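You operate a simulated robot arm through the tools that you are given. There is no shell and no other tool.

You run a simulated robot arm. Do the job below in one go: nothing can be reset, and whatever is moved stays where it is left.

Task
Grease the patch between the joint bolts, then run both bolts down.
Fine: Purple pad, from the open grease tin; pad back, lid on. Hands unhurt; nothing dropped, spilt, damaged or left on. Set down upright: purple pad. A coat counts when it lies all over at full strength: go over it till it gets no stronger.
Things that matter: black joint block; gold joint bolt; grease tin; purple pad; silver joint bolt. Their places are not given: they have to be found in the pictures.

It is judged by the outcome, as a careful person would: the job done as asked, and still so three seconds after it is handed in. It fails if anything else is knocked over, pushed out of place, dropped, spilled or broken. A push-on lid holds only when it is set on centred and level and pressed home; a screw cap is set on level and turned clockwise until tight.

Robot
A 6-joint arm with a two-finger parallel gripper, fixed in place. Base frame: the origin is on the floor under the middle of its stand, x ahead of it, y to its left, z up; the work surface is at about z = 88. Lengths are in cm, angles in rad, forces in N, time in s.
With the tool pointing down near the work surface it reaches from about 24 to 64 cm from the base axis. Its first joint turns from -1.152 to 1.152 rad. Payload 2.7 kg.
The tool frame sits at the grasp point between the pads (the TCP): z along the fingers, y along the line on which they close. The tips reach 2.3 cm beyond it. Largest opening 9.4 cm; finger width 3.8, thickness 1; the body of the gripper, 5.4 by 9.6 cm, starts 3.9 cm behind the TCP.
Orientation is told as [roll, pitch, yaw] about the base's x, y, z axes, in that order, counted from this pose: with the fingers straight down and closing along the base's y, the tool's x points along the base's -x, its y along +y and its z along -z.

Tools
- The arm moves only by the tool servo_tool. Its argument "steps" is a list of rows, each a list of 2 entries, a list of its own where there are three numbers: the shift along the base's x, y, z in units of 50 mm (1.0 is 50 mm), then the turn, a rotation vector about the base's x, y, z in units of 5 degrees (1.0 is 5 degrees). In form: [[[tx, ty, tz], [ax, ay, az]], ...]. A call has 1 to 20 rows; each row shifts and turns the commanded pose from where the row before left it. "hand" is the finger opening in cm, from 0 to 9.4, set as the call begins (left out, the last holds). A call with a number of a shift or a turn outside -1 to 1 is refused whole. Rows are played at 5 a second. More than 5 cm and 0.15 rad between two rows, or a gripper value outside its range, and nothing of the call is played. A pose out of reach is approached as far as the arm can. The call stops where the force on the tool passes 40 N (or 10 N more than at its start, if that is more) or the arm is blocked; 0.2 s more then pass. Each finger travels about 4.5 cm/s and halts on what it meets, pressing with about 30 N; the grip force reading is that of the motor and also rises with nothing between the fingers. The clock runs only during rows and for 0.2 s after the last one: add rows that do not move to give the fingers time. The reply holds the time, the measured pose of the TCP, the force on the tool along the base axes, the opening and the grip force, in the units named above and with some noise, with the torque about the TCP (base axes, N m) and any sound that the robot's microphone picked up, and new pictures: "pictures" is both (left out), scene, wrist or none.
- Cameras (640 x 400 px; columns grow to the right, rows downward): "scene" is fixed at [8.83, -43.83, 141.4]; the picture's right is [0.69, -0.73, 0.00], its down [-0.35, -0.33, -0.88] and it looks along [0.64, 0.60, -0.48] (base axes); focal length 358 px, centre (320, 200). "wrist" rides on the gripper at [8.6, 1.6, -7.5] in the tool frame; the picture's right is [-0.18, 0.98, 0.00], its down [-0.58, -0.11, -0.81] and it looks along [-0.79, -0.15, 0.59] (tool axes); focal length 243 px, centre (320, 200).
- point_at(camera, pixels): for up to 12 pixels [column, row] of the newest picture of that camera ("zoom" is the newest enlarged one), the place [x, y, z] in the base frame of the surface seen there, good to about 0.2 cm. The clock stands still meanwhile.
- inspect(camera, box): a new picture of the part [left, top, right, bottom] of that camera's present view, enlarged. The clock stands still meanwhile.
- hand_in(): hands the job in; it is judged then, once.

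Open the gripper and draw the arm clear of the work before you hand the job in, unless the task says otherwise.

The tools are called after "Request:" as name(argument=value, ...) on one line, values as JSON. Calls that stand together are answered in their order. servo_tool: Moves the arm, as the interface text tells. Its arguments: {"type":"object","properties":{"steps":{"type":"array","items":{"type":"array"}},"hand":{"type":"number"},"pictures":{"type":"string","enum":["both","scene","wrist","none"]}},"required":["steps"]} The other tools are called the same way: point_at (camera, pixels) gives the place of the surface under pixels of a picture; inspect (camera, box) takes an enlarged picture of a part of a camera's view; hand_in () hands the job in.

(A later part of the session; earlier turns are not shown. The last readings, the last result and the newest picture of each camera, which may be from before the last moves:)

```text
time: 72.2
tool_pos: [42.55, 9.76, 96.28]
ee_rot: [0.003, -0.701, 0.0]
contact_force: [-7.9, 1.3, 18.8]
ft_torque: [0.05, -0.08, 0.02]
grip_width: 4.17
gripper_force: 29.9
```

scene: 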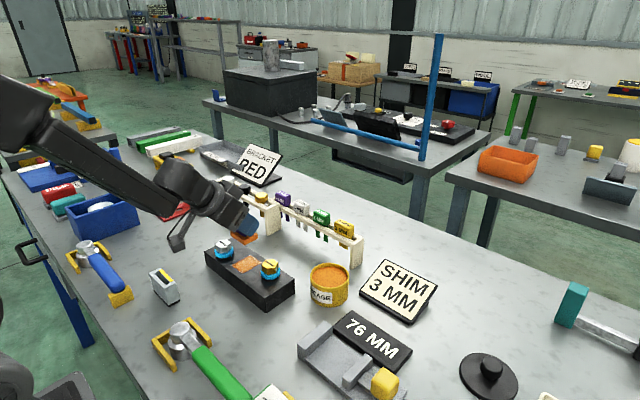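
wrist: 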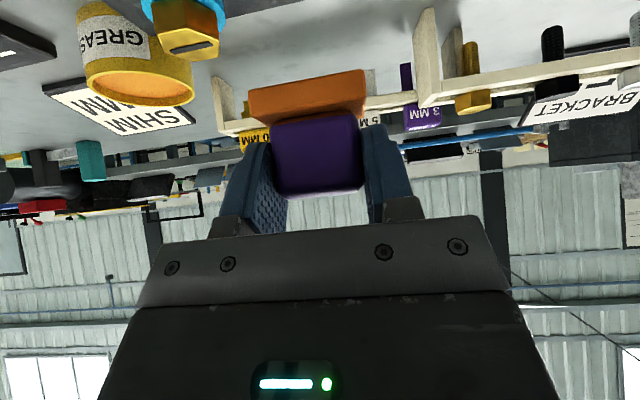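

Contact held throughout (15–19 N). I lift off and compare the coat.

Request:
servo_tool(steps=[[[0, 0, 0.1], [0, 0, 0]], [[0, 0, 0.4], [0, 0, 0]], [[0, 0, 0.8], [0, 0, 0]], [[0, 0, 0.5], [0, 0, 0]], [[0, 0, 0], [0, 0, 0]]])

Request:
inspect(camera="scene", box=[225, 245, 275, 280])

```text
time: 73.4
tool_pos: [42.49, 9.61, 105.26]
ee_rot: [0.0, -0.701, 0.001]
contact_force: [0.0, -0.4, -1.9]
ft_torque: [0.0, 0.04, 0.01]
grip_width: 4.17
gripper_force: 29.8
```

scene: 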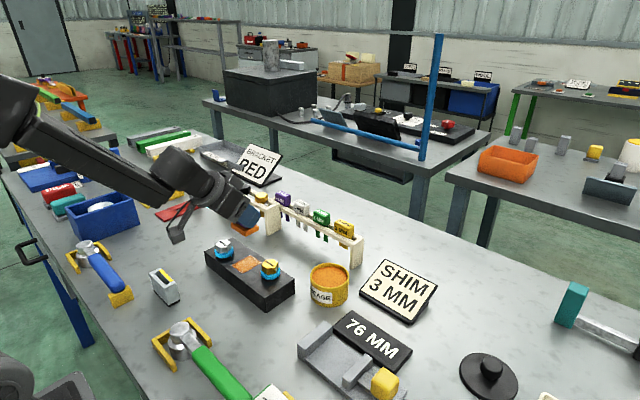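
wrist: 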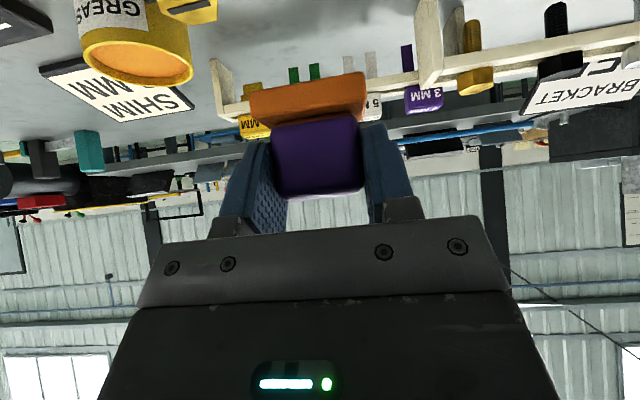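

```text
11.43 times, centred on (250, 262) of scene
```

zoom: 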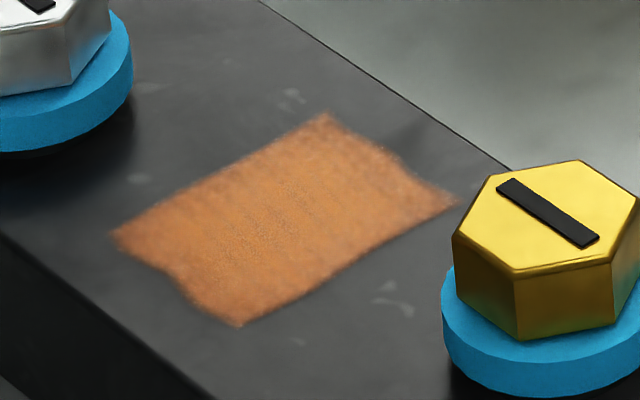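

The coat looks unchanged from the previous round, so it is at full strength over the whole patch. I carry the pad back toward its home.

Request:
servo_tool(steps=[[[0.478, -0.79, 0], [0, 0, 0]], [[0.478, -0.79, -0.1], [0, 0, 0]], [[0.478, -0.79, -0.14], [0, 0, 0]], [[0.478, -0.79, -0.14], [0, 0, 0]], [[0.478, -0.79, -0.14], [0, 0, 0]], [[0.478, -0.79, -0.14], [0, 0, 0]], [[0.478, -0.79, -0.14], [0, 0, 0]], [[0.478, -0.79, -0.14], [0, 0, 0]], [[0.478, -0.79, -0.14], [0, 0, 0]], [[0.478, -0.79, -0.14], [0, 0, 0]], [[0, 0, 0], [0, 0, 0]], [[0, 0, 0], [0, 0, 0]]])

```text
time: 76.0
tool_pos: [66.06, -29.77, 99.38]
ee_rot: [0.001, -0.7, 0.001]
contact_force: [0.4, -1.1, -1.9]
ft_torque: [0.02, 0.01, -0.01]
grip_width: 4.16
gripper_force: 29.8
```

scene: 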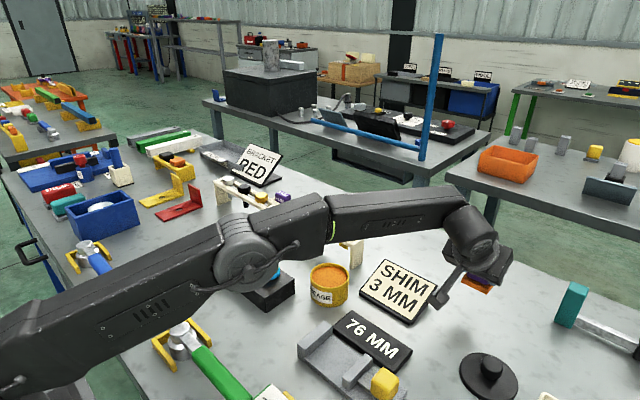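
wrist: 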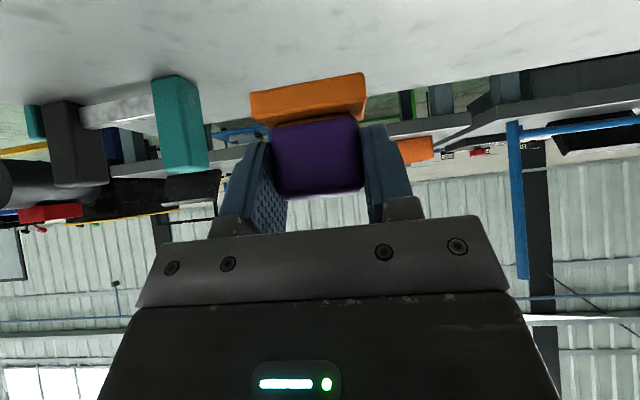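

Over the home spot. I descend toward the table, aiming for TCP (66.4,-30.1).

Request:
servo_tool(steps=[[[0.03, -0.03, -0.4], [0, 0, 0]], [[0.02, -0.02, -0.4], [0, 0, 0]], [[0, 0, -0.3], [0, 0, 0]], [[0, 0, -0.1], [0, 0, 0]], [[0, 0, 0], [0, 0, 0]], [[0, 0, 0], [0, 0, 0]]], pictures="wrist")

```text
time: 77.4
tool_pos: [66.68, -30.06, 93.04]
ee_rot: [0.003, -0.7, 0.0]
contact_force: [-0.5, -0.5, -0.8]
ft_torque: [0.0, 0.0, 0.0]
grip_width: 4.16
gripper_force: 30.1
```

wrist: 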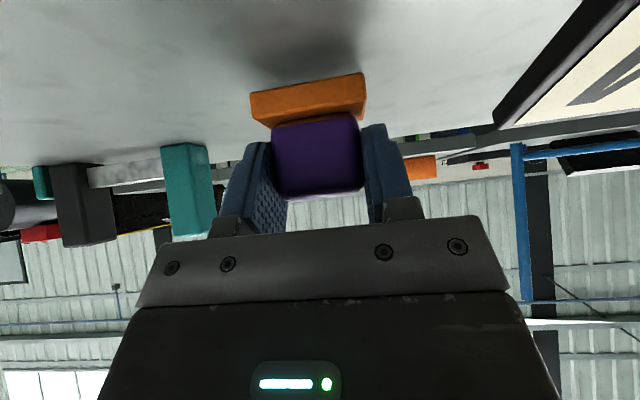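

Close above the table (shadow visible). I lower in small steps until contact.

Request:
servo_tool(steps=[[[-0.04, 0, -0.04], [0, 0, 0]], [[0, 0, -0.04], [0, 0, 0]], [[0, 0, -0.03], [0, 0, 0]], [[0, 0, -0.02], [0, 0, 0]], [[0, 0, 0], [0, 0, 0]]], pictures="none")

```text
time: 78.6
tool_pos: [66.56, -30.06, 92.56]
ee_rot: [0.0, -0.7, 0.0]
contact_force: [0.9, 1.2, -2.0]
ft_torque: [0.01, -0.01, 0.0]
grip_width: 4.15
gripper_force: 29.7
```

Request:
servo_tool(steps=[[[-0.02, 0, -0.03], [0, 0, 0]], [[0, 0, -0.02], [0, 0, 0]], [[0, 0, -0.02], [0, 0, 0]], [[0, 0, 0], [0, 0, 0]]], pictures="wrist")

```text
time: 79.6
tool_pos: [66.34, -30.07, 92.15]
ee_rot: [-0.001, -0.702, 0.001]
contact_force: [1.2, 0.4, 3.3]
ft_torque: [0.19, -0.18, -0.03]
grip_width: 4.17
gripper_force: 29.8
```

wrist: 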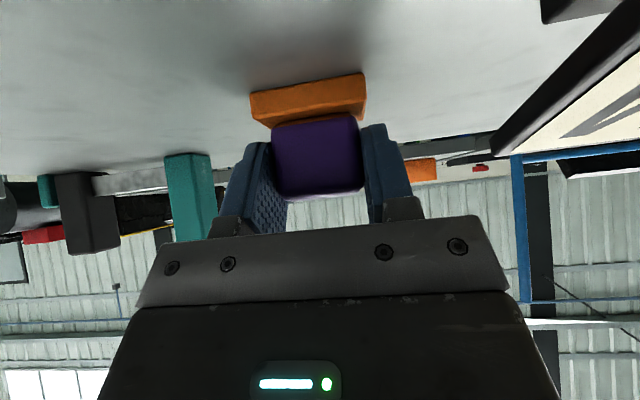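

The sole touches the table (about 5 N). I seat it a touch and open the fingers.

Request:
servo_tool(steps=[[[0, 0, -0.015], [0, 0, 0]], [[0, 0, 0], [0, 0, 0]]], pictures="none")

Request:
servo_tool(steps=[[[0, 0, 0], [0, 0, 0]], [[0, 0, 0], [0, 0, 0]], [[0, 0, 0], [0, 0, 0]], [[0, 0, 0], [0, 0, 0]]], hand=6.6)

```text
time: 80.2
tool_pos: [66.32, -29.99, 92.27]
ee_rot: [-0.001, -0.705, -0.001]
contact_force: [-3.2, 1.8, 12.2]
ft_torque: [0.38, -0.03, 0.08]
grip_width: 4.2
gripper_force: 29.9
```

```text
time: 81.2
tool_pos: [66.24, -30.07, 92.16]
ee_rot: [0.0, -0.702, 0.0]
contact_force: [-0.4, -5.3, 13.5]
ft_torque: [0.26, 0.07, 0.03]
grip_width: 6.42
gripper_force: 0.0
```

scene: 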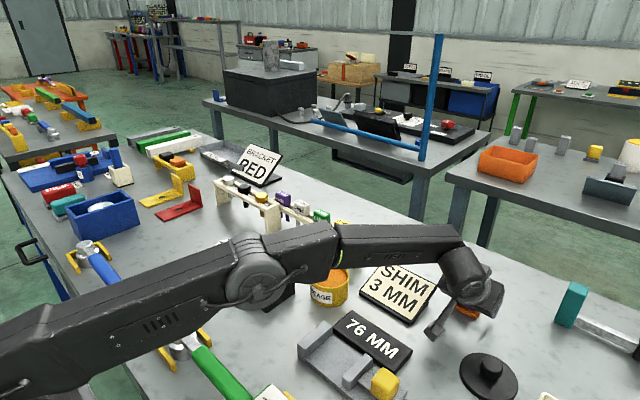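
wrist: 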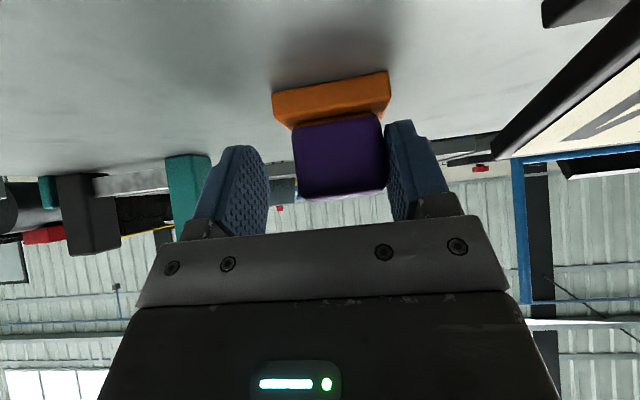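

Opening dragged the pad about 1 cm toward +y: the fingertips are bearing on the sole (13 N vertical). I raise 0.4 cm to unload, then look.

Request:
servo_tool(steps=[[[0, 0, 0.03], [0, 0, 0]], [[0, 0, 0.03], [0, 0, 0]], [[0, 0, 0.02], [0, 0, 0]], [[0, 0, 0], [0, 0, 0]], [[0, 0, 0], [0, 0, 0]]])

Request:
inspect(camera="wrist", box=[180, 40, 480, 240])

```text
time: 82.4
tool_pos: [66.24, -30.09, 92.39]
ee_rot: [0.001, -0.699, 0.0]
contact_force: [0.3, -0.6, -0.6]
ft_torque: [0.03, -0.03, 0.01]
grip_width: 6.61
gripper_force: 0.1
```

scene: 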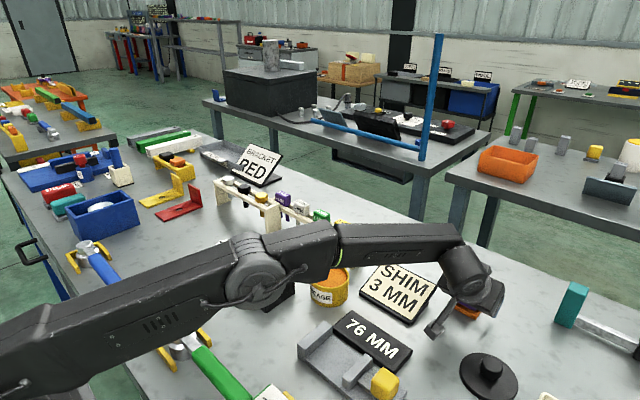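
wrist: 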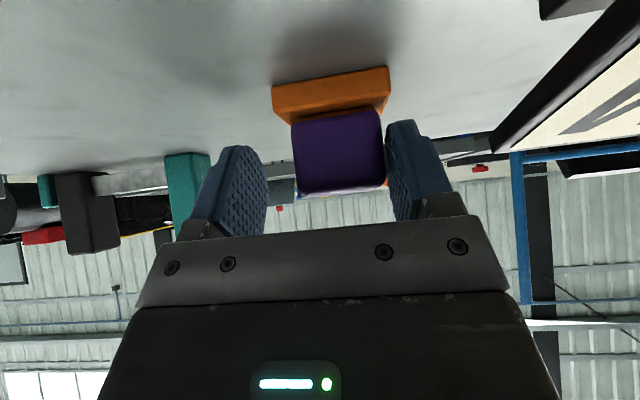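

```text
2.00 times, centred on (330, 140) of wrist
```

zoom: 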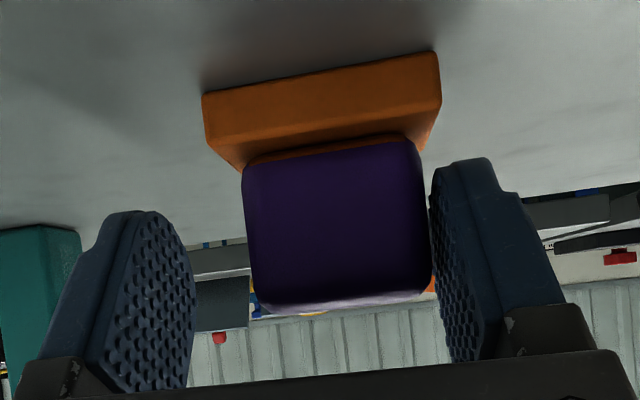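

The force is relieved; the pad stands level but about 1 cm toward +y. I centre the gripper on it (shift +1 cm y, slightly higher), regrip, and put it back properly.

Request:
servo_tool(steps=[[[0, 0, 0.06], [0, 0, 0]], [[0, 0.1, 0], [0, 0, 0]], [[0, 0.1, 0], [0, 0, 0]], [[0, 0, 0], [0, 0, 0]], [[0, 0, 0], [0, 0, 0]]])

Request:
inspect(camera="wrist", box=[180, 40, 480, 240])

```text
time: 83.6
tool_pos: [66.37, -29.18, 92.8]
ee_rot: [0.002, -0.7, 0.0]
contact_force: [0.4, 0.6, 0.1]
ft_torque: [0.0, -0.03, 0.04]
grip_width: 6.61
gripper_force: 0.0
```

scene: 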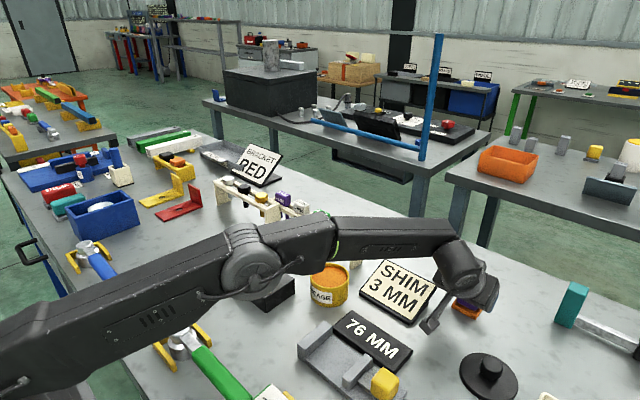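
wrist: 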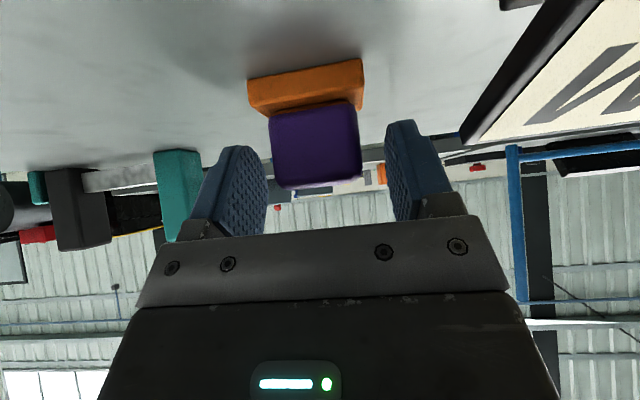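

```text
2.00 times, centred on (330, 140) of wrist
```

zoom: 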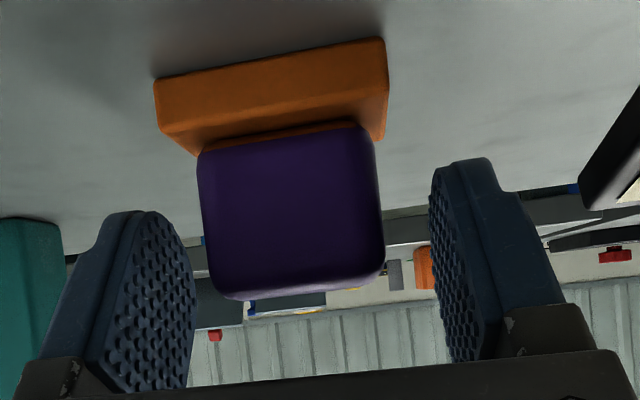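

The pad is centred between the fingers again (cols 270–362). I close on it.

Request:
servo_tool(steps=[[[0, 0, 0], [0, 0, 0]], [[0, 0, 0], [0, 0, 0]], [[0, 0, 0], [0, 0, 0]], [[0, 0, 0], [0, 0, 0]]], hand=2, pictures="none")

Request:
servo_tool(steps=[[[0, 0, 0.1], [0, 0, 0]], [[0, -0.1, 0.1], [0, 0, 0]], [[0.01, -0.08, 0], [0, 0, 0]], [[0, 0, 0], [0, 0, 0]], [[0, 0, 0], [0, 0, 0]]], pictures="wrist")

```text
time: 84.6
tool_pos: [66.32, -29.07, 92.75]
ee_rot: [0.0, -0.7, 0.0]
contact_force: [0.9, -1.0, 0.1]
ft_torque: [0.04, 0.01, -0.02]
grip_width: 4.17
gripper_force: 29.8
```

```text
time: 85.8
tool_pos: [66.34, -29.99, 93.69]
ee_rot: [0.002, -0.7, 0.0]
contact_force: [0.2, 0.2, -1.6]
ft_torque: [0.0, 0.02, 0.0]
grip_width: 4.16
gripper_force: 29.6
```

wrist: 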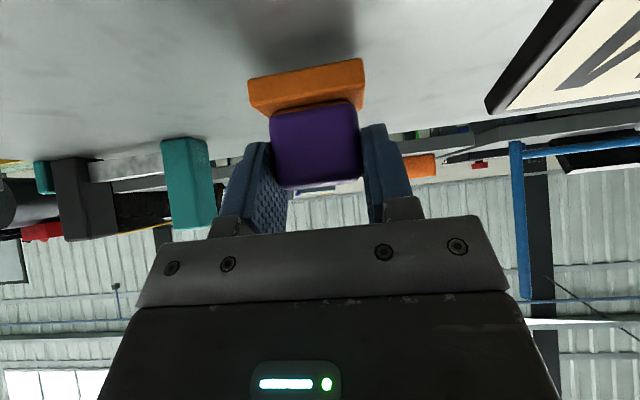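

Back at the home y. I lower the pad to the table with only a light touch.

Request:
servo_tool(steps=[[[0.01, -0.005, -0.08], [0, 0, 0]], [[0, 0, -0.06], [0, 0, 0]], [[0, 0, -0.03], [0, 0, 0]], [[0, 0, -0.015], [0, 0, 0]], [[0, 0, 0], [0, 0, 0]]], pictures="none")

```text
time: 87.0
tool_pos: [66.27, -30.07, 92.85]
ee_rot: [0.001, -0.7, -0.002]
contact_force: [-0.6, 0.5, -0.2]
ft_torque: [-0.01, 0.02, 0.0]
grip_width: 4.16
gripper_force: 30.4
```

Request:
servo_tool(steps=[[[0, 0, -0.015], [0, 0, 0]], [[0, 0, 0], [0, 0, 0]], [[0, 0, 0], [0, 0, 0]]], pictures="none")

```text
time: 87.8
tool_pos: [66.32, -29.98, 92.75]
ee_rot: [-0.001, -0.701, -0.001]
contact_force: [-0.1, 0.9, 4.2]
ft_torque: [0.16, 0.09, 0.03]
grip_width: 4.17
gripper_force: 30.1
```

Light contact (about 5 N). I open the fingers to 6.6 cm.

Request:
servo_tool(steps=[[[0, 0, 0], [0, 0, 0]], [[0, 0, 0], [0, 0, 0]], [[0, 0, 0], [0, 0, 0]], [[0, 0, 0], [0, 0, 0]]], hand=6.6)

Request:
inspect(camera="wrist", box=[180, 40, 480, 240])

```text
time: 88.8
tool_pos: [66.43, -30.03, 92.7]
ee_rot: [-0.001, -0.7, 0.001]
contact_force: [0.9, 0.6, -0.7]
ft_torque: [0.03, -0.01, 0.01]
grip_width: 6.61
gripper_force: 0.1
```

scene: 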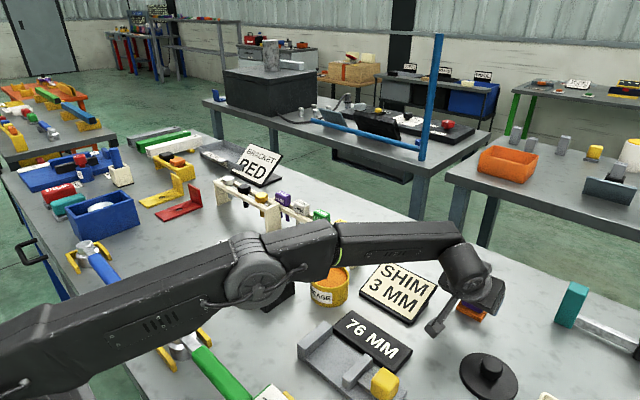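
wrist: 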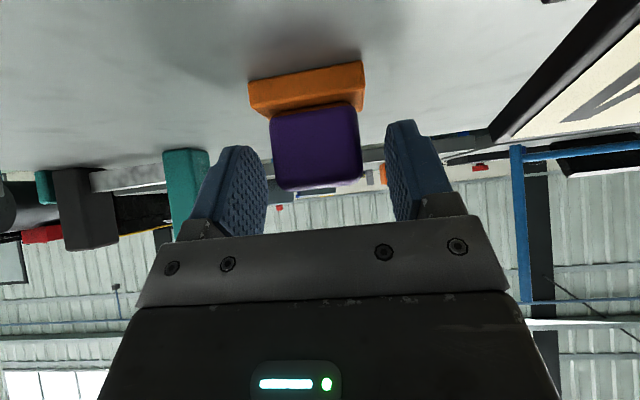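

```text
2.00 times, centred on (330, 140) of wrist
```

zoom: 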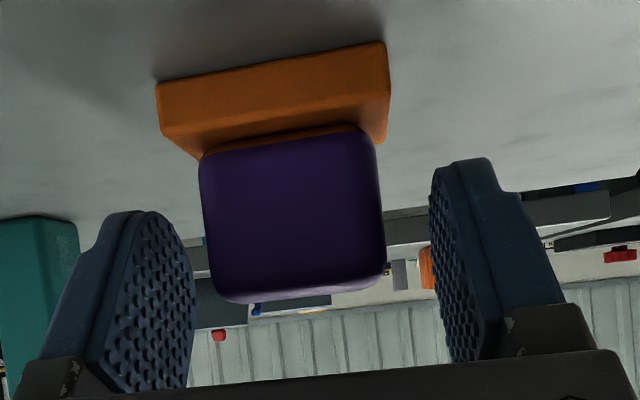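

Released cleanly and standing level at its original place. I raise straight up out of the pad.

Request:
servo_tool(steps=[[[0, 0, 0.15], [0, 0, 0]], [[0, 0, 0.4], [0, 0, 0]], [[0, 0, 0.6], [0, 0, 0]], [[-0.5, 0, 0.4], [0, 0, 0]], [[-0.8, 0, 0.3], [0, 0, 0]], [[0, 0, 0], [0, 0, 0]]])

Request:
inspect(camera="scene", box=[430, 270, 540, 400])

```text
time: 90.2
tool_pos: [60.2, -29.92, 102.03]
ee_rot: [-0.001, -0.701, 0.0]
contact_force: [-0.8, 0.4, -0.5]
ft_torque: [0.02, 0.0, 0.0]
grip_width: 6.57
gripper_force: 0.2
```

scene: 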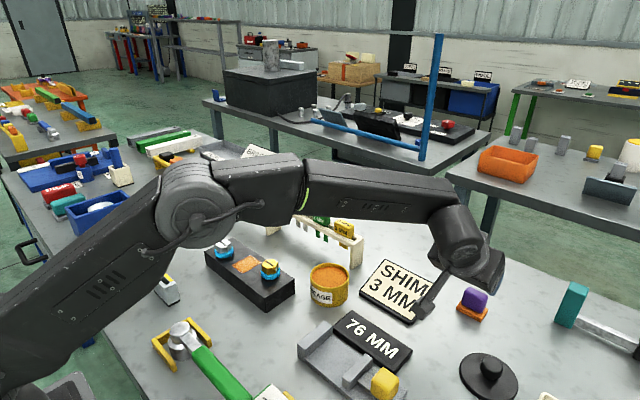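
wrist: 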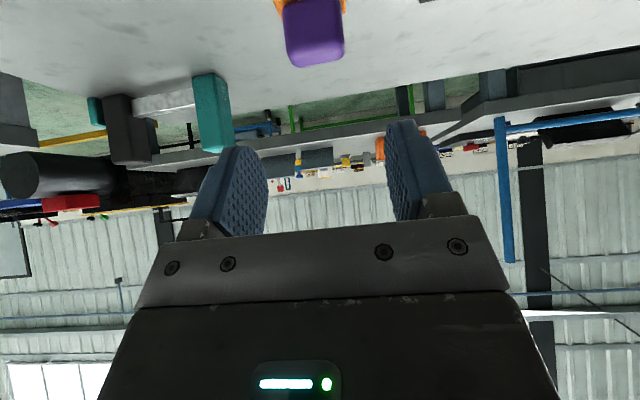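

```text
3.08 times, centred on (485, 335) of scene
```

zoom: 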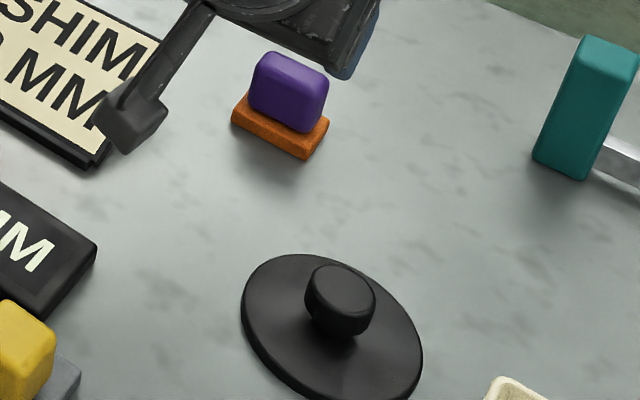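

The pad stands upright on its spot. Next the lid, centred near (54.2,-37.95) and just beyond straight-down reach, so I ease the tilt to 20° and move above it.

Request:
servo_tool(steps=[[[-0.4, -0.3, 0.2], [0, 1, 0]], [[-0.4, -0.4, 0.1], [0, 1, 0]], [[-0.4, -0.4, 0.1], [0, 1, 0]], [[-0.4, -0.4, 0], [0, 1, 0]], [[0, -0.1, 0], [0, 0, 0]], [[0, 0, 0], [0, 0, 0]]], hand=6)

Request:
inspect(camera="scene", box=[440, 330, 560, 400])

```text
time: 91.6
tool_pos: [51.83, -38.07, 103.99]
ee_rot: [0.0, -0.349, -0.001]
contact_force: [-0.2, -0.7, -0.2]
ft_torque: [-0.03, 0.0, 0.01]
grip_width: 5.99
gripper_force: 0.1
```

scene: 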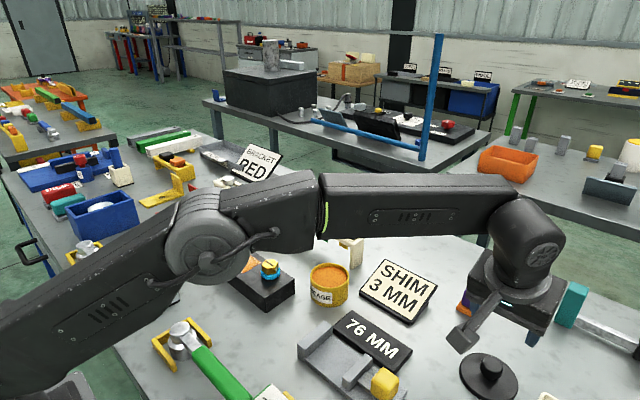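
wrist: 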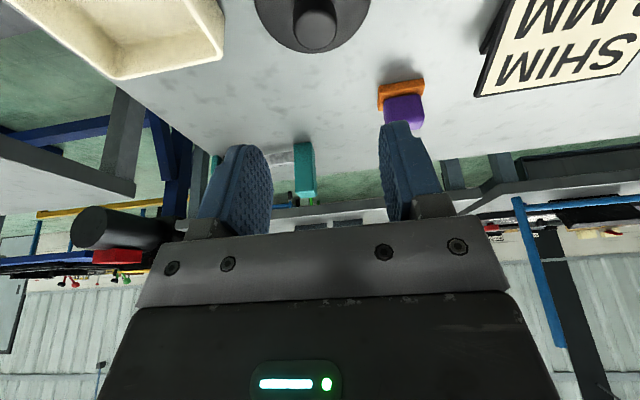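

```text
5.33 times, centred on (500, 365) of scene
```

zoom: 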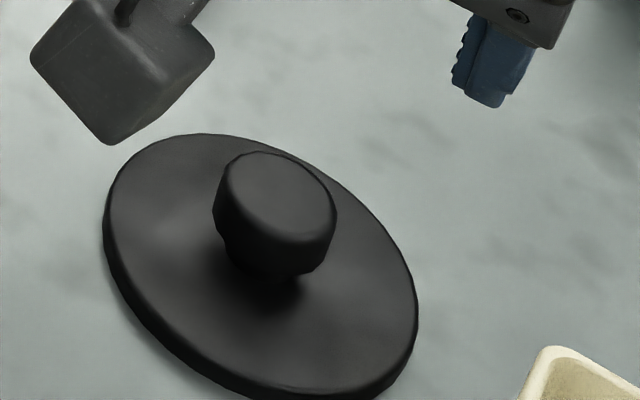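

The lid's knob shows at wrist (316,28). I measure knob, lid and the neighbouring tray.

Request:
point_at(camera="wrist", pixels=[[316, 32], [316, 20], [296, 28], [337, 25], [316, 48], [256, 10], [368, 8], [223, 55], [220, 20], [110, 78], [316, 8]])

Request:
inspect(camera="wrist", box=[240, 0, 390, 94])

```text
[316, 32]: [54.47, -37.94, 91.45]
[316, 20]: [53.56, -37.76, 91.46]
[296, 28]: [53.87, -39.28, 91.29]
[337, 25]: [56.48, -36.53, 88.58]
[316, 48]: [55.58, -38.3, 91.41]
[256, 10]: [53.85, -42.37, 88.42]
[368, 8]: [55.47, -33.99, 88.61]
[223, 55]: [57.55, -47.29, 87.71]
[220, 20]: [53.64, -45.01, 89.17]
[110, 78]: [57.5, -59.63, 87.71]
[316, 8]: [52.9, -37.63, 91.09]
```

```text
4.26 times, centred on (315, 47) of wrist
```

zoom: 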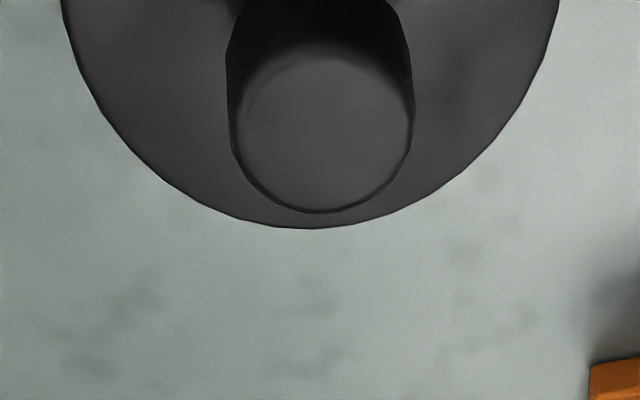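

Knob centre ≈ (54.3,-38.0), diameter ≈3.1, top z≈91.45. I descend to z≈95.5 above it.

Request:
servo_tool(steps=[[[0.24, 0, -0.5], [0, 0, 0]], [[0.24, 0.01, -0.6], [0, 0, 0]], [[0, 0, -0.6], [0, 0, 0]], [[0, 0, 0], [0, 0, 0]], [[0, 0, 0], [0, 0, 0]]])

Request:
inspect(camera="wrist", box=[200, 0, 460, 200])

```text
time: 92.8
tool_pos: [54.25, -37.82, 95.29]
ee_rot: [0.001, -0.349, -0.001]
contact_force: [-0.3, -0.3, 0.2]
ft_torque: [0.02, -0.03, 0.03]
grip_width: 5.99
gripper_force: 0.1
```

scene: 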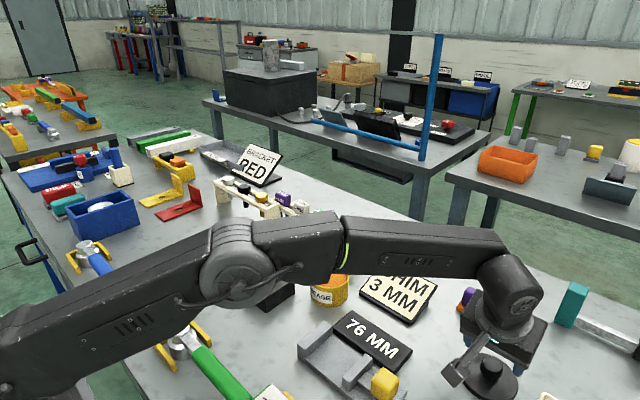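
wrist: 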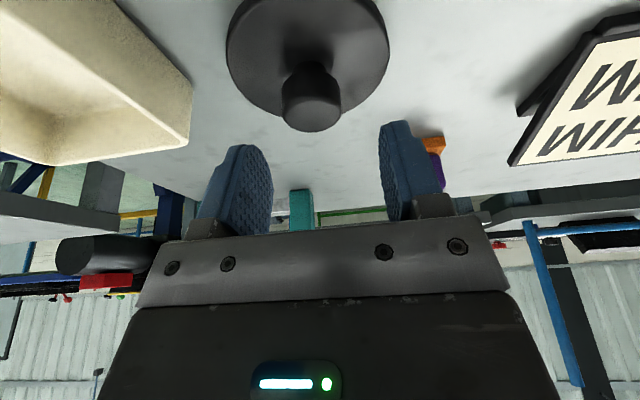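

```text
2.00 times, centred on (330, 100) of wrist
```

zoom: 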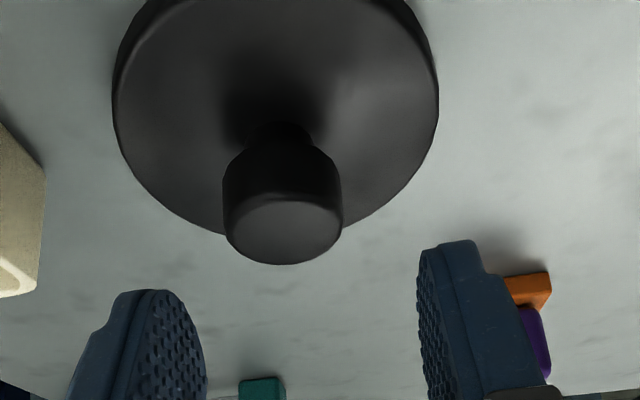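

Reachable; the knob is at about (54.4,-38.05). I fine-tune and go down around the knob head to z≈92.

Request:
servo_tool(steps=[[[0.01, -0.04, -0.25], [0, 0, 0]], [[0, 0, -0.25], [0, 0, 0]], [[0, 0, -0.15], [0, 0, 0]], [[0, 0, 0], [0, 0, 0]], [[0, 0, 0], [0, 0, 0]]])

Request:
inspect(camera="wrist", box=[200, 40, 460, 240])

```text
time: 94.0
tool_pos: [54.22, -38.17, 92.2]
ee_rot: [-0.001, -0.351, 0.001]
contact_force: [0.6, 0.8, -0.9]
ft_torque: [-0.03, -0.01, 0.02]
grip_width: 6.01
gripper_force: 0.1
```

scene: 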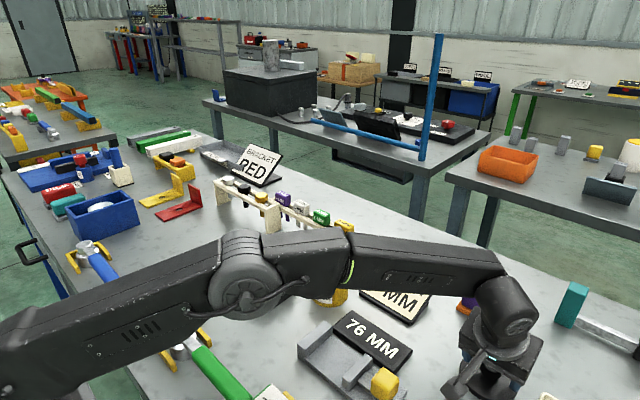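
wrist: 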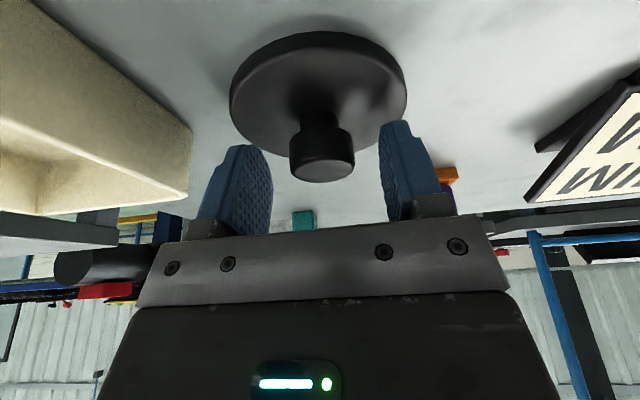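

```text
2.00 times, centred on (330, 140) of wrist
```

zoom: 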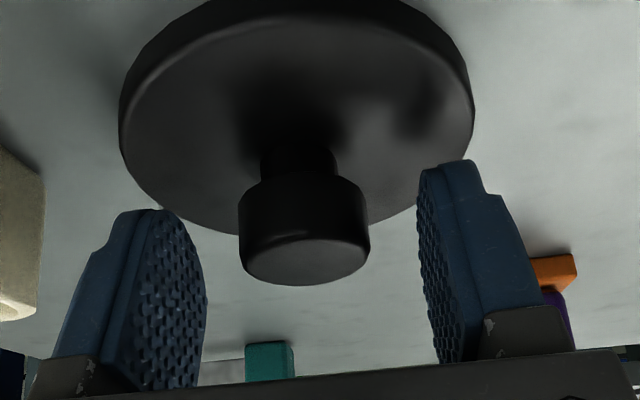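

Knob head sits between the finger pads. I close on it.

Request:
servo_tool(steps=[[[0, 0, 0], [0, 0, 0]], [[0, 0, 0], [0, 0, 0]], [[0, 0, 0], [0, 0, 0]], [[0, 0, 0], [0, 0, 0]], [[0, 0, 0], [0, 0, 0]]], hand=1.5)

Request:
inspect(camera="wrist", box=[200, 40, 460, 240])

```text
time: 95.2
tool_pos: [54.28, -38.22, 92.14]
ee_rot: [0.0, -0.351, 0.001]
contact_force: [0.3, 0.7, 0.1]
ft_torque: [0.02, -0.02, 0.02]
grip_width: 3.05
gripper_force: 29.6
```

scene: 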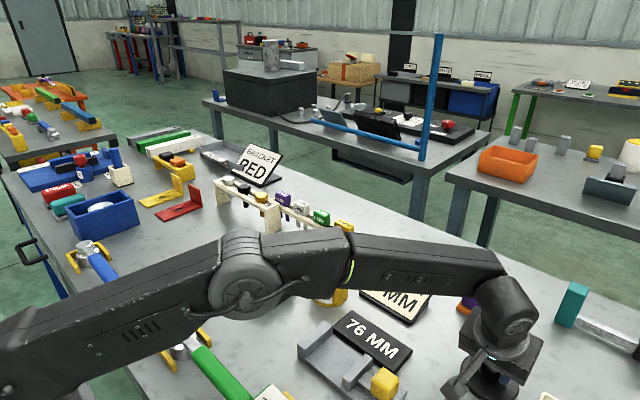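
wrist: 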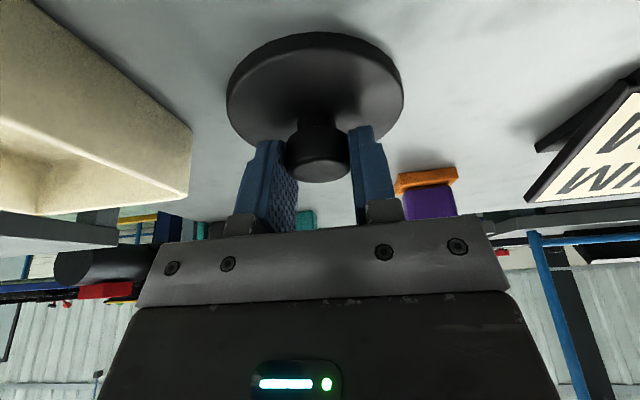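

```text
2.00 times, centred on (330, 140) of wrist
```

zoom: 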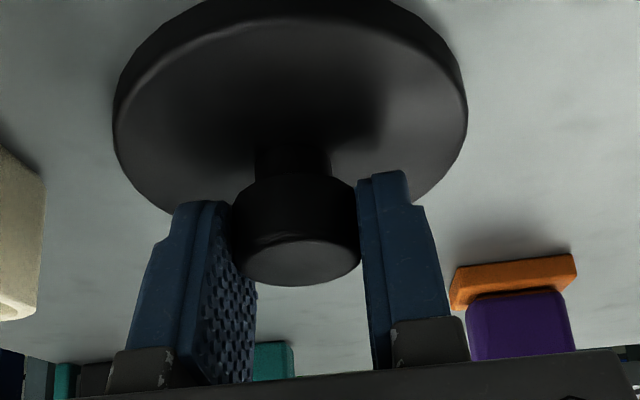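

Gripped at 3.05 cm. I lift gently and check that the lid stays level.

Request:
servo_tool(steps=[[[0, 0, 0.1], [0, 0, 0]], [[0, 0, 0.3], [0, 0, 0]], [[0, 0, 0.5], [0, 0, 0]], [[0, 0, 0], [0, 0, 0]]])

Request:
inspect(camera="wrist", box=[200, 40, 460, 240])

Request:
inspect(camera="scene", box=[420, 290, 560, 400])

```text
time: 96.2
tool_pos: [54.29, -38.13, 96.85]
ee_rot: [0.002, -0.35, 0.001]
contact_force: [0.5, -0.3, -0.9]
ft_torque: [0.01, -0.04, 0.01]
grip_width: 3.04
gripper_force: 29.8
```

scene: 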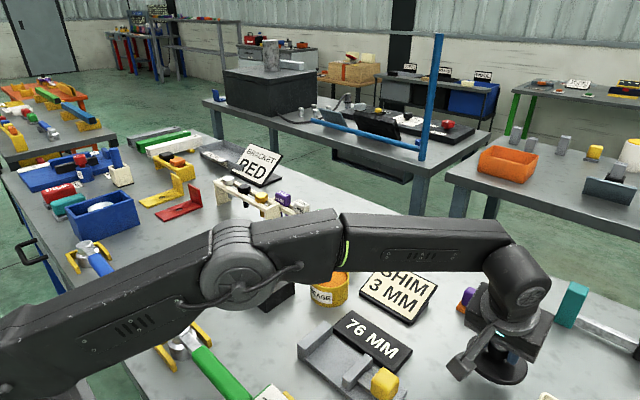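
wrist: 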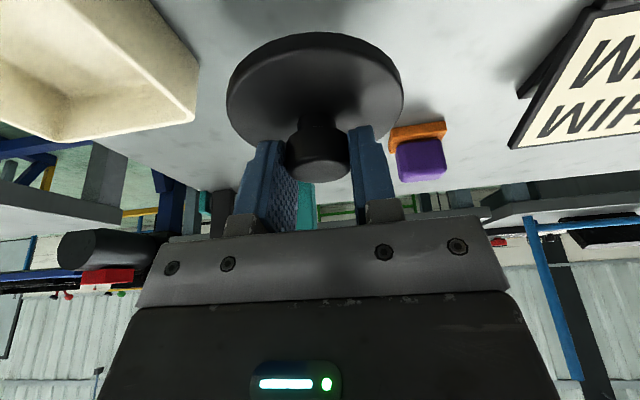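

```text
2.00 times, centred on (330, 140) of wrist
```

zoom: 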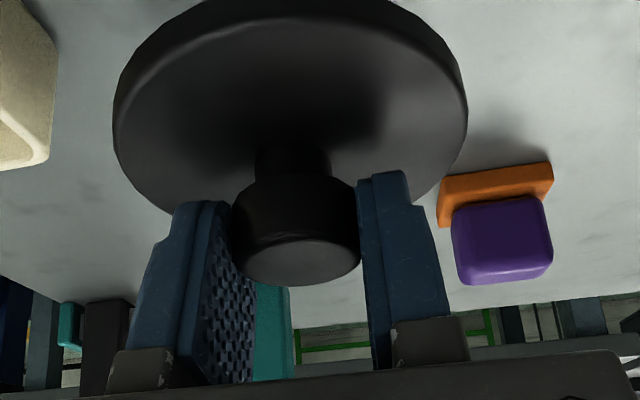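

```text
3.64 times, centred on (490, 345) of scene
```

zoom: 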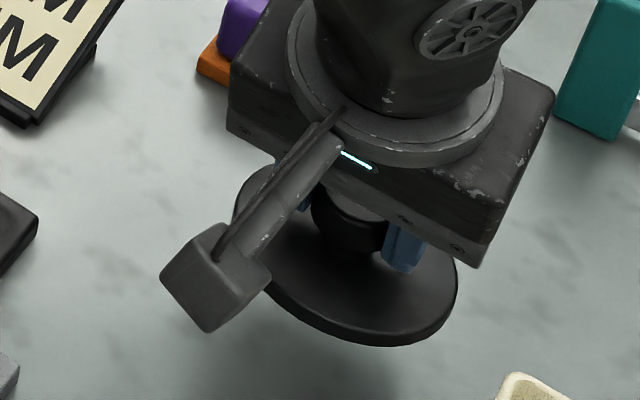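

Lid lifted level, bottom about 4.3 cm below the TCP and centred ≈0.1 cm ahead of it. I carry it at height to above the tin (TCP 51.1,-6.2).

Request:
servo_tool(steps=[[[0, 0, 0.7], [0, 0, 0]], [[0, 0.2, 0.6], [0, 0, 0]], [[-0.09, 0.8, 0], [0, 0, 0]], [[-0.09, 0.9, 0], [0, 0, 0]], [[-0.09, 0.9, 0], [0, 0, 0]], [[-0.09, 0.9, 0], [0, 0, 0]], [[-0.09, 0.9, 0], [0, 0, 0]], [[-0.09, 0.9, 0], [0, 0, 0]], [[-0.09, 0.886, 0], [0, 0, 0]], [[0, 0, 0], [0, 0, 0]], [[0, 0, 0], [0, 0, 0]]])

Request:
inspect(camera="scene", box=[270, 190, 400, 310])

```text
time: 98.6
tool_pos: [51.16, -6.24, 103.28]
ee_rot: [0.0, -0.35, -0.001]
contact_force: [0.2, 0.8, -0.4]
ft_torque: [-0.01, -0.01, -0.03]
grip_width: 3.01
gripper_force: 30.5
```

scene: 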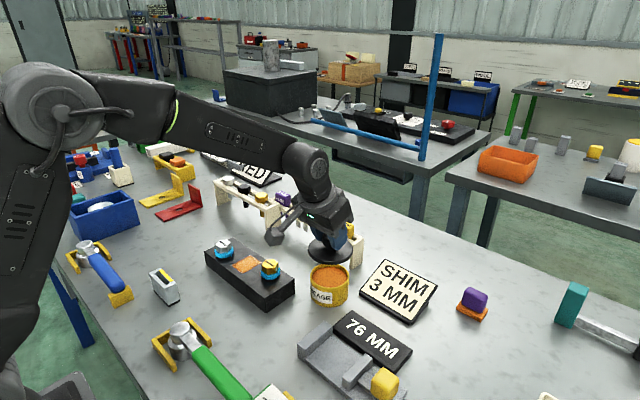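
wrist: 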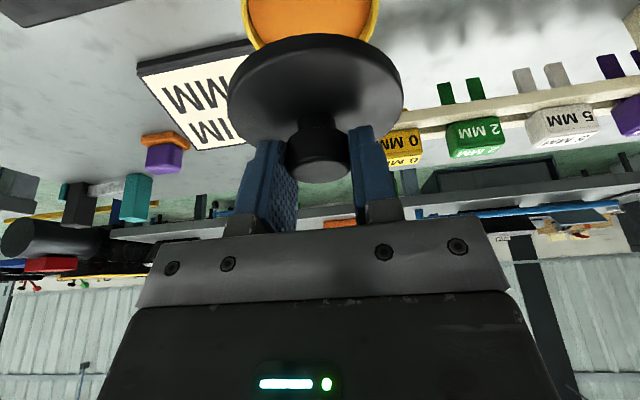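

```text
3.33 times, centred on (335, 250) of scene
```

zoom: 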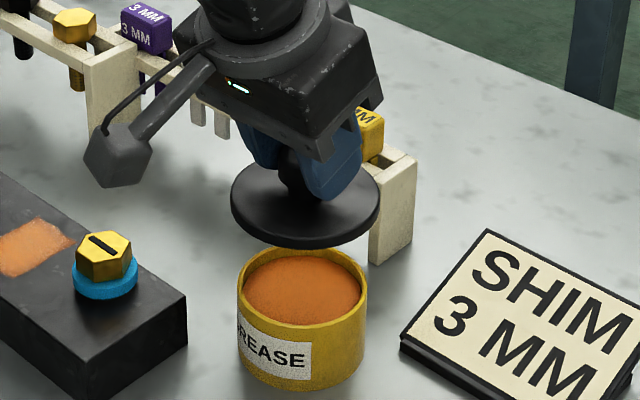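

Lid is over the tin; horizontally aligned in the scene view. I lower it to just above the rim and check again.

Request:
servo_tool(steps=[[[-0.01, 0, -0.4], [0, 0, 0]], [[0, 0, -0.4], [0, 0, 0]], [[0, 0, -0.3], [0, 0, 0]], [[0, 0, 0], [0, 0, 0]], [[0, 0, 0], [0, 0, 0]]])

Request:
inspect(camera="scene", box=[280, 220, 380, 310])

Request:
inspect(camera="wrist", box=[200, 0, 440, 180])

```text
time: 99.8
tool_pos: [51.03, -6.24, 97.82]
ee_rot: [0.0, -0.35, 0.0]
contact_force: [-0.6, 0.1, 0.1]
ft_torque: [0.0, -0.01, 0.03]
grip_width: 3.06
gripper_force: 29.8
```

scene: 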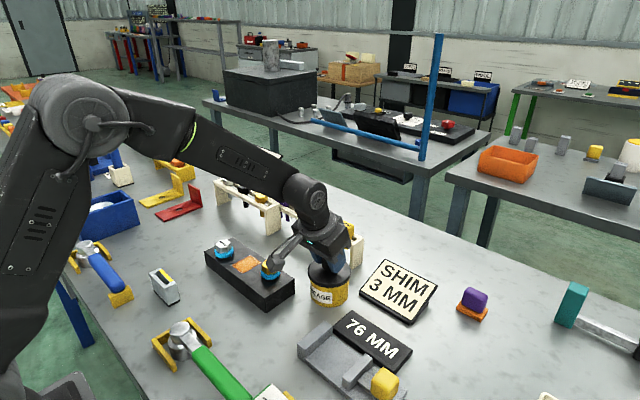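
wrist: 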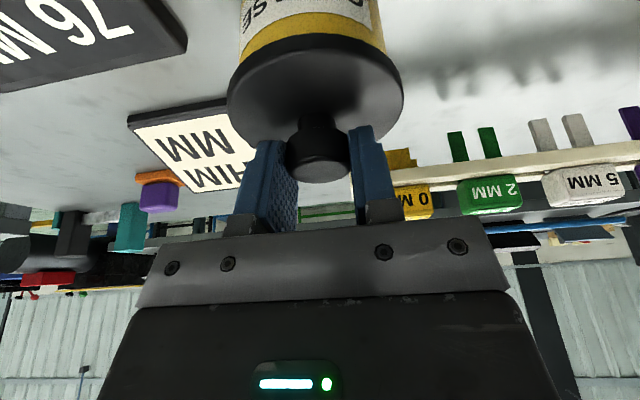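

```text
4.44 times, centred on (330, 265) of scene
```

zoom: 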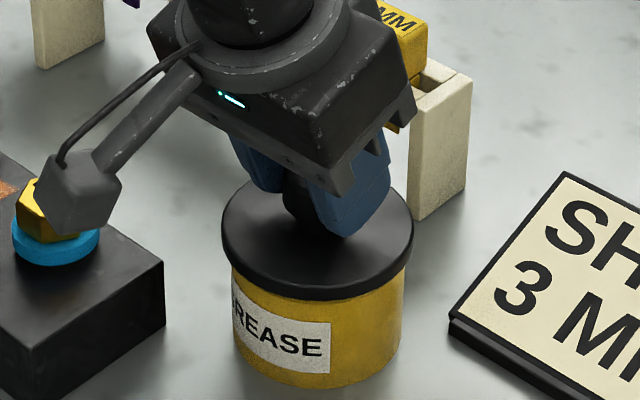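

```text
2.22 times, centred on (320, 90) of wrist
```

zoom: 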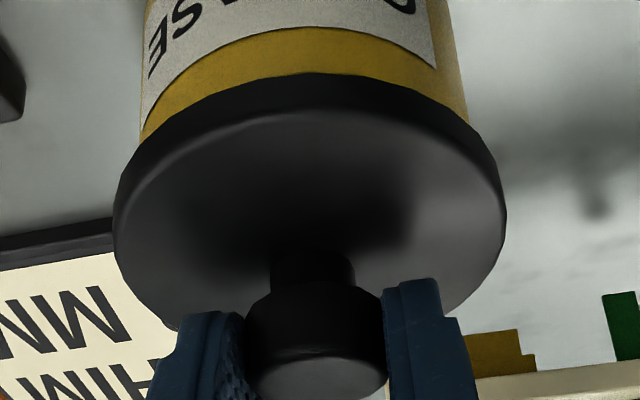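

Lid and tin agree within about 0.1 cm in both views. I lower in small steps watching the force.

Request:
servo_tool(steps=[[[0, 0.005, -0.04], [0, 0, 0]], [[0, 0, -0.04], [0, 0, 0]], [[0, 0, -0.03], [0, 0, 0]], [[0, 0, -0.02], [0, 0, 0]], [[0, 0, 0], [0, 0, 0]]], pictures="none")

```text
time: 101.0
tool_pos: [51.06, -6.25, 97.07]
ee_rot: [0.001, -0.35, 0.0]
contact_force: [0.6, 0.6, 0.3]
ft_torque: [-0.01, -0.04, 0.0]
grip_width: 3.08
gripper_force: 29.7
```

Request:
servo_tool(steps=[[[0, 0, -0.02], [0, 0, 0]], [[0, 0, -0.02], [0, 0, 0]], [[0, 0, -0.02], [0, 0, 0]], [[0, 0, 0], [0, 0, 0]]])

Request:
inspect(camera="scene", box=[290, 240, 370, 310])

```text
time: 102.0
tool_pos: [51.17, -6.22, 97.15]
ee_rot: [-0.001, -0.358, 0.0]
contact_force: [-14.4, -1.2, 31.0]
ft_torque: [-0.04, 0.23, -0.01]
grip_width: 3.02
gripper_force: 30.2
heard: snap
```

scene: 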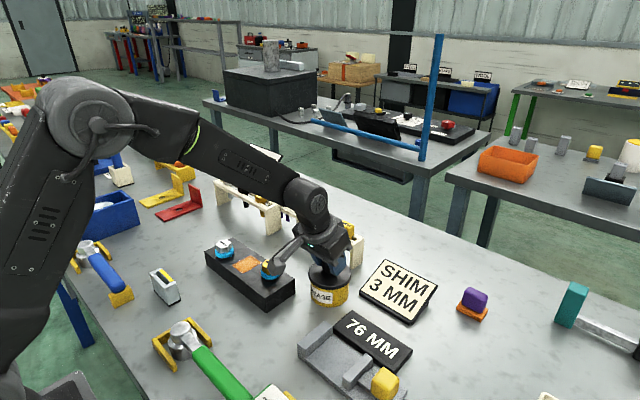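
wrist: 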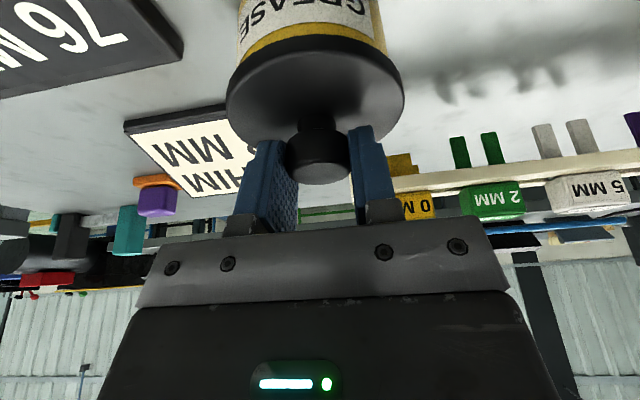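

```text
5.71 times, centred on (330, 275) of scene
```

zoom: 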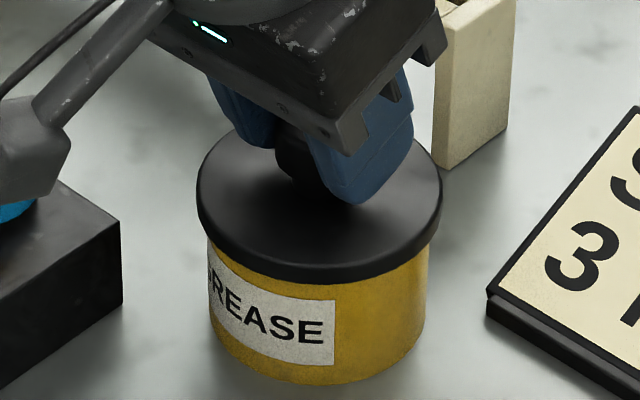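

A snap was heard at 31 N: the lid is on. I unload the push, then open the fingers.

Request:
servo_tool(steps=[[[0, 0, 0.03], [0, 0, 0]], [[0, 0, 0.02], [0, 0, 0]], [[0, 0, 0], [0, 0, 0]]], pictures="none")

```text
time: 102.8
tool_pos: [51.13, -6.05, 97.07]
ee_rot: [0.002, -0.352, 0.0]
contact_force: [2.1, -2.9, 9.1]
ft_torque: [-0.1, -0.59, -0.02]
grip_width: 3.03
gripper_force: 30.9
```

Request:
servo_tool(steps=[[[0, 0, 0.015], [0, 0, 0]], [[0, 0, 0], [0, 0, 0]], [[0, 0, 0], [0, 0, 0]], [[0, 0, 0], [0, 0, 0]]], hand=5.5)

Request:
inspect(camera="wrist", box=[200, 0, 440, 180])

```text
time: 103.8
tool_pos: [51.1, -6.17, 97.27]
ee_rot: [0.0, -0.352, 0.0]
contact_force: [-0.1, 0.3, -0.7]
ft_torque: [-0.01, 0.0, 0.0]
grip_width: 5.49
gripper_force: 0.1
```

scene: 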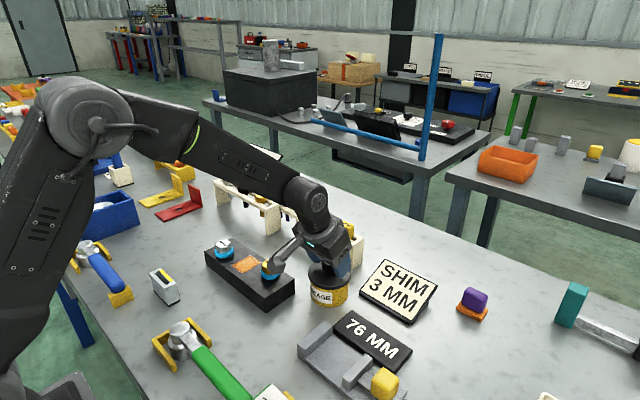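
wrist: 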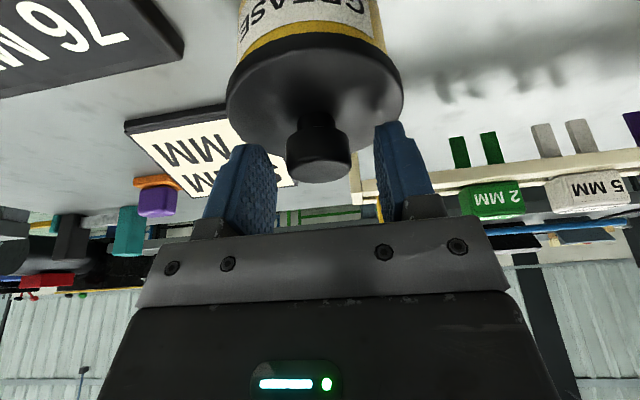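

```text
2.22 times, centred on (320, 90) of wrist
```

zoom: 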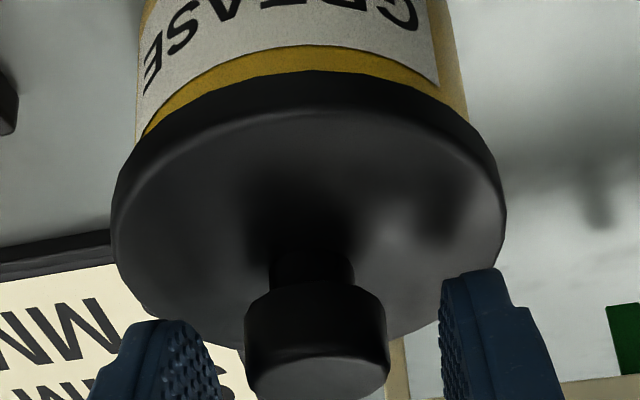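

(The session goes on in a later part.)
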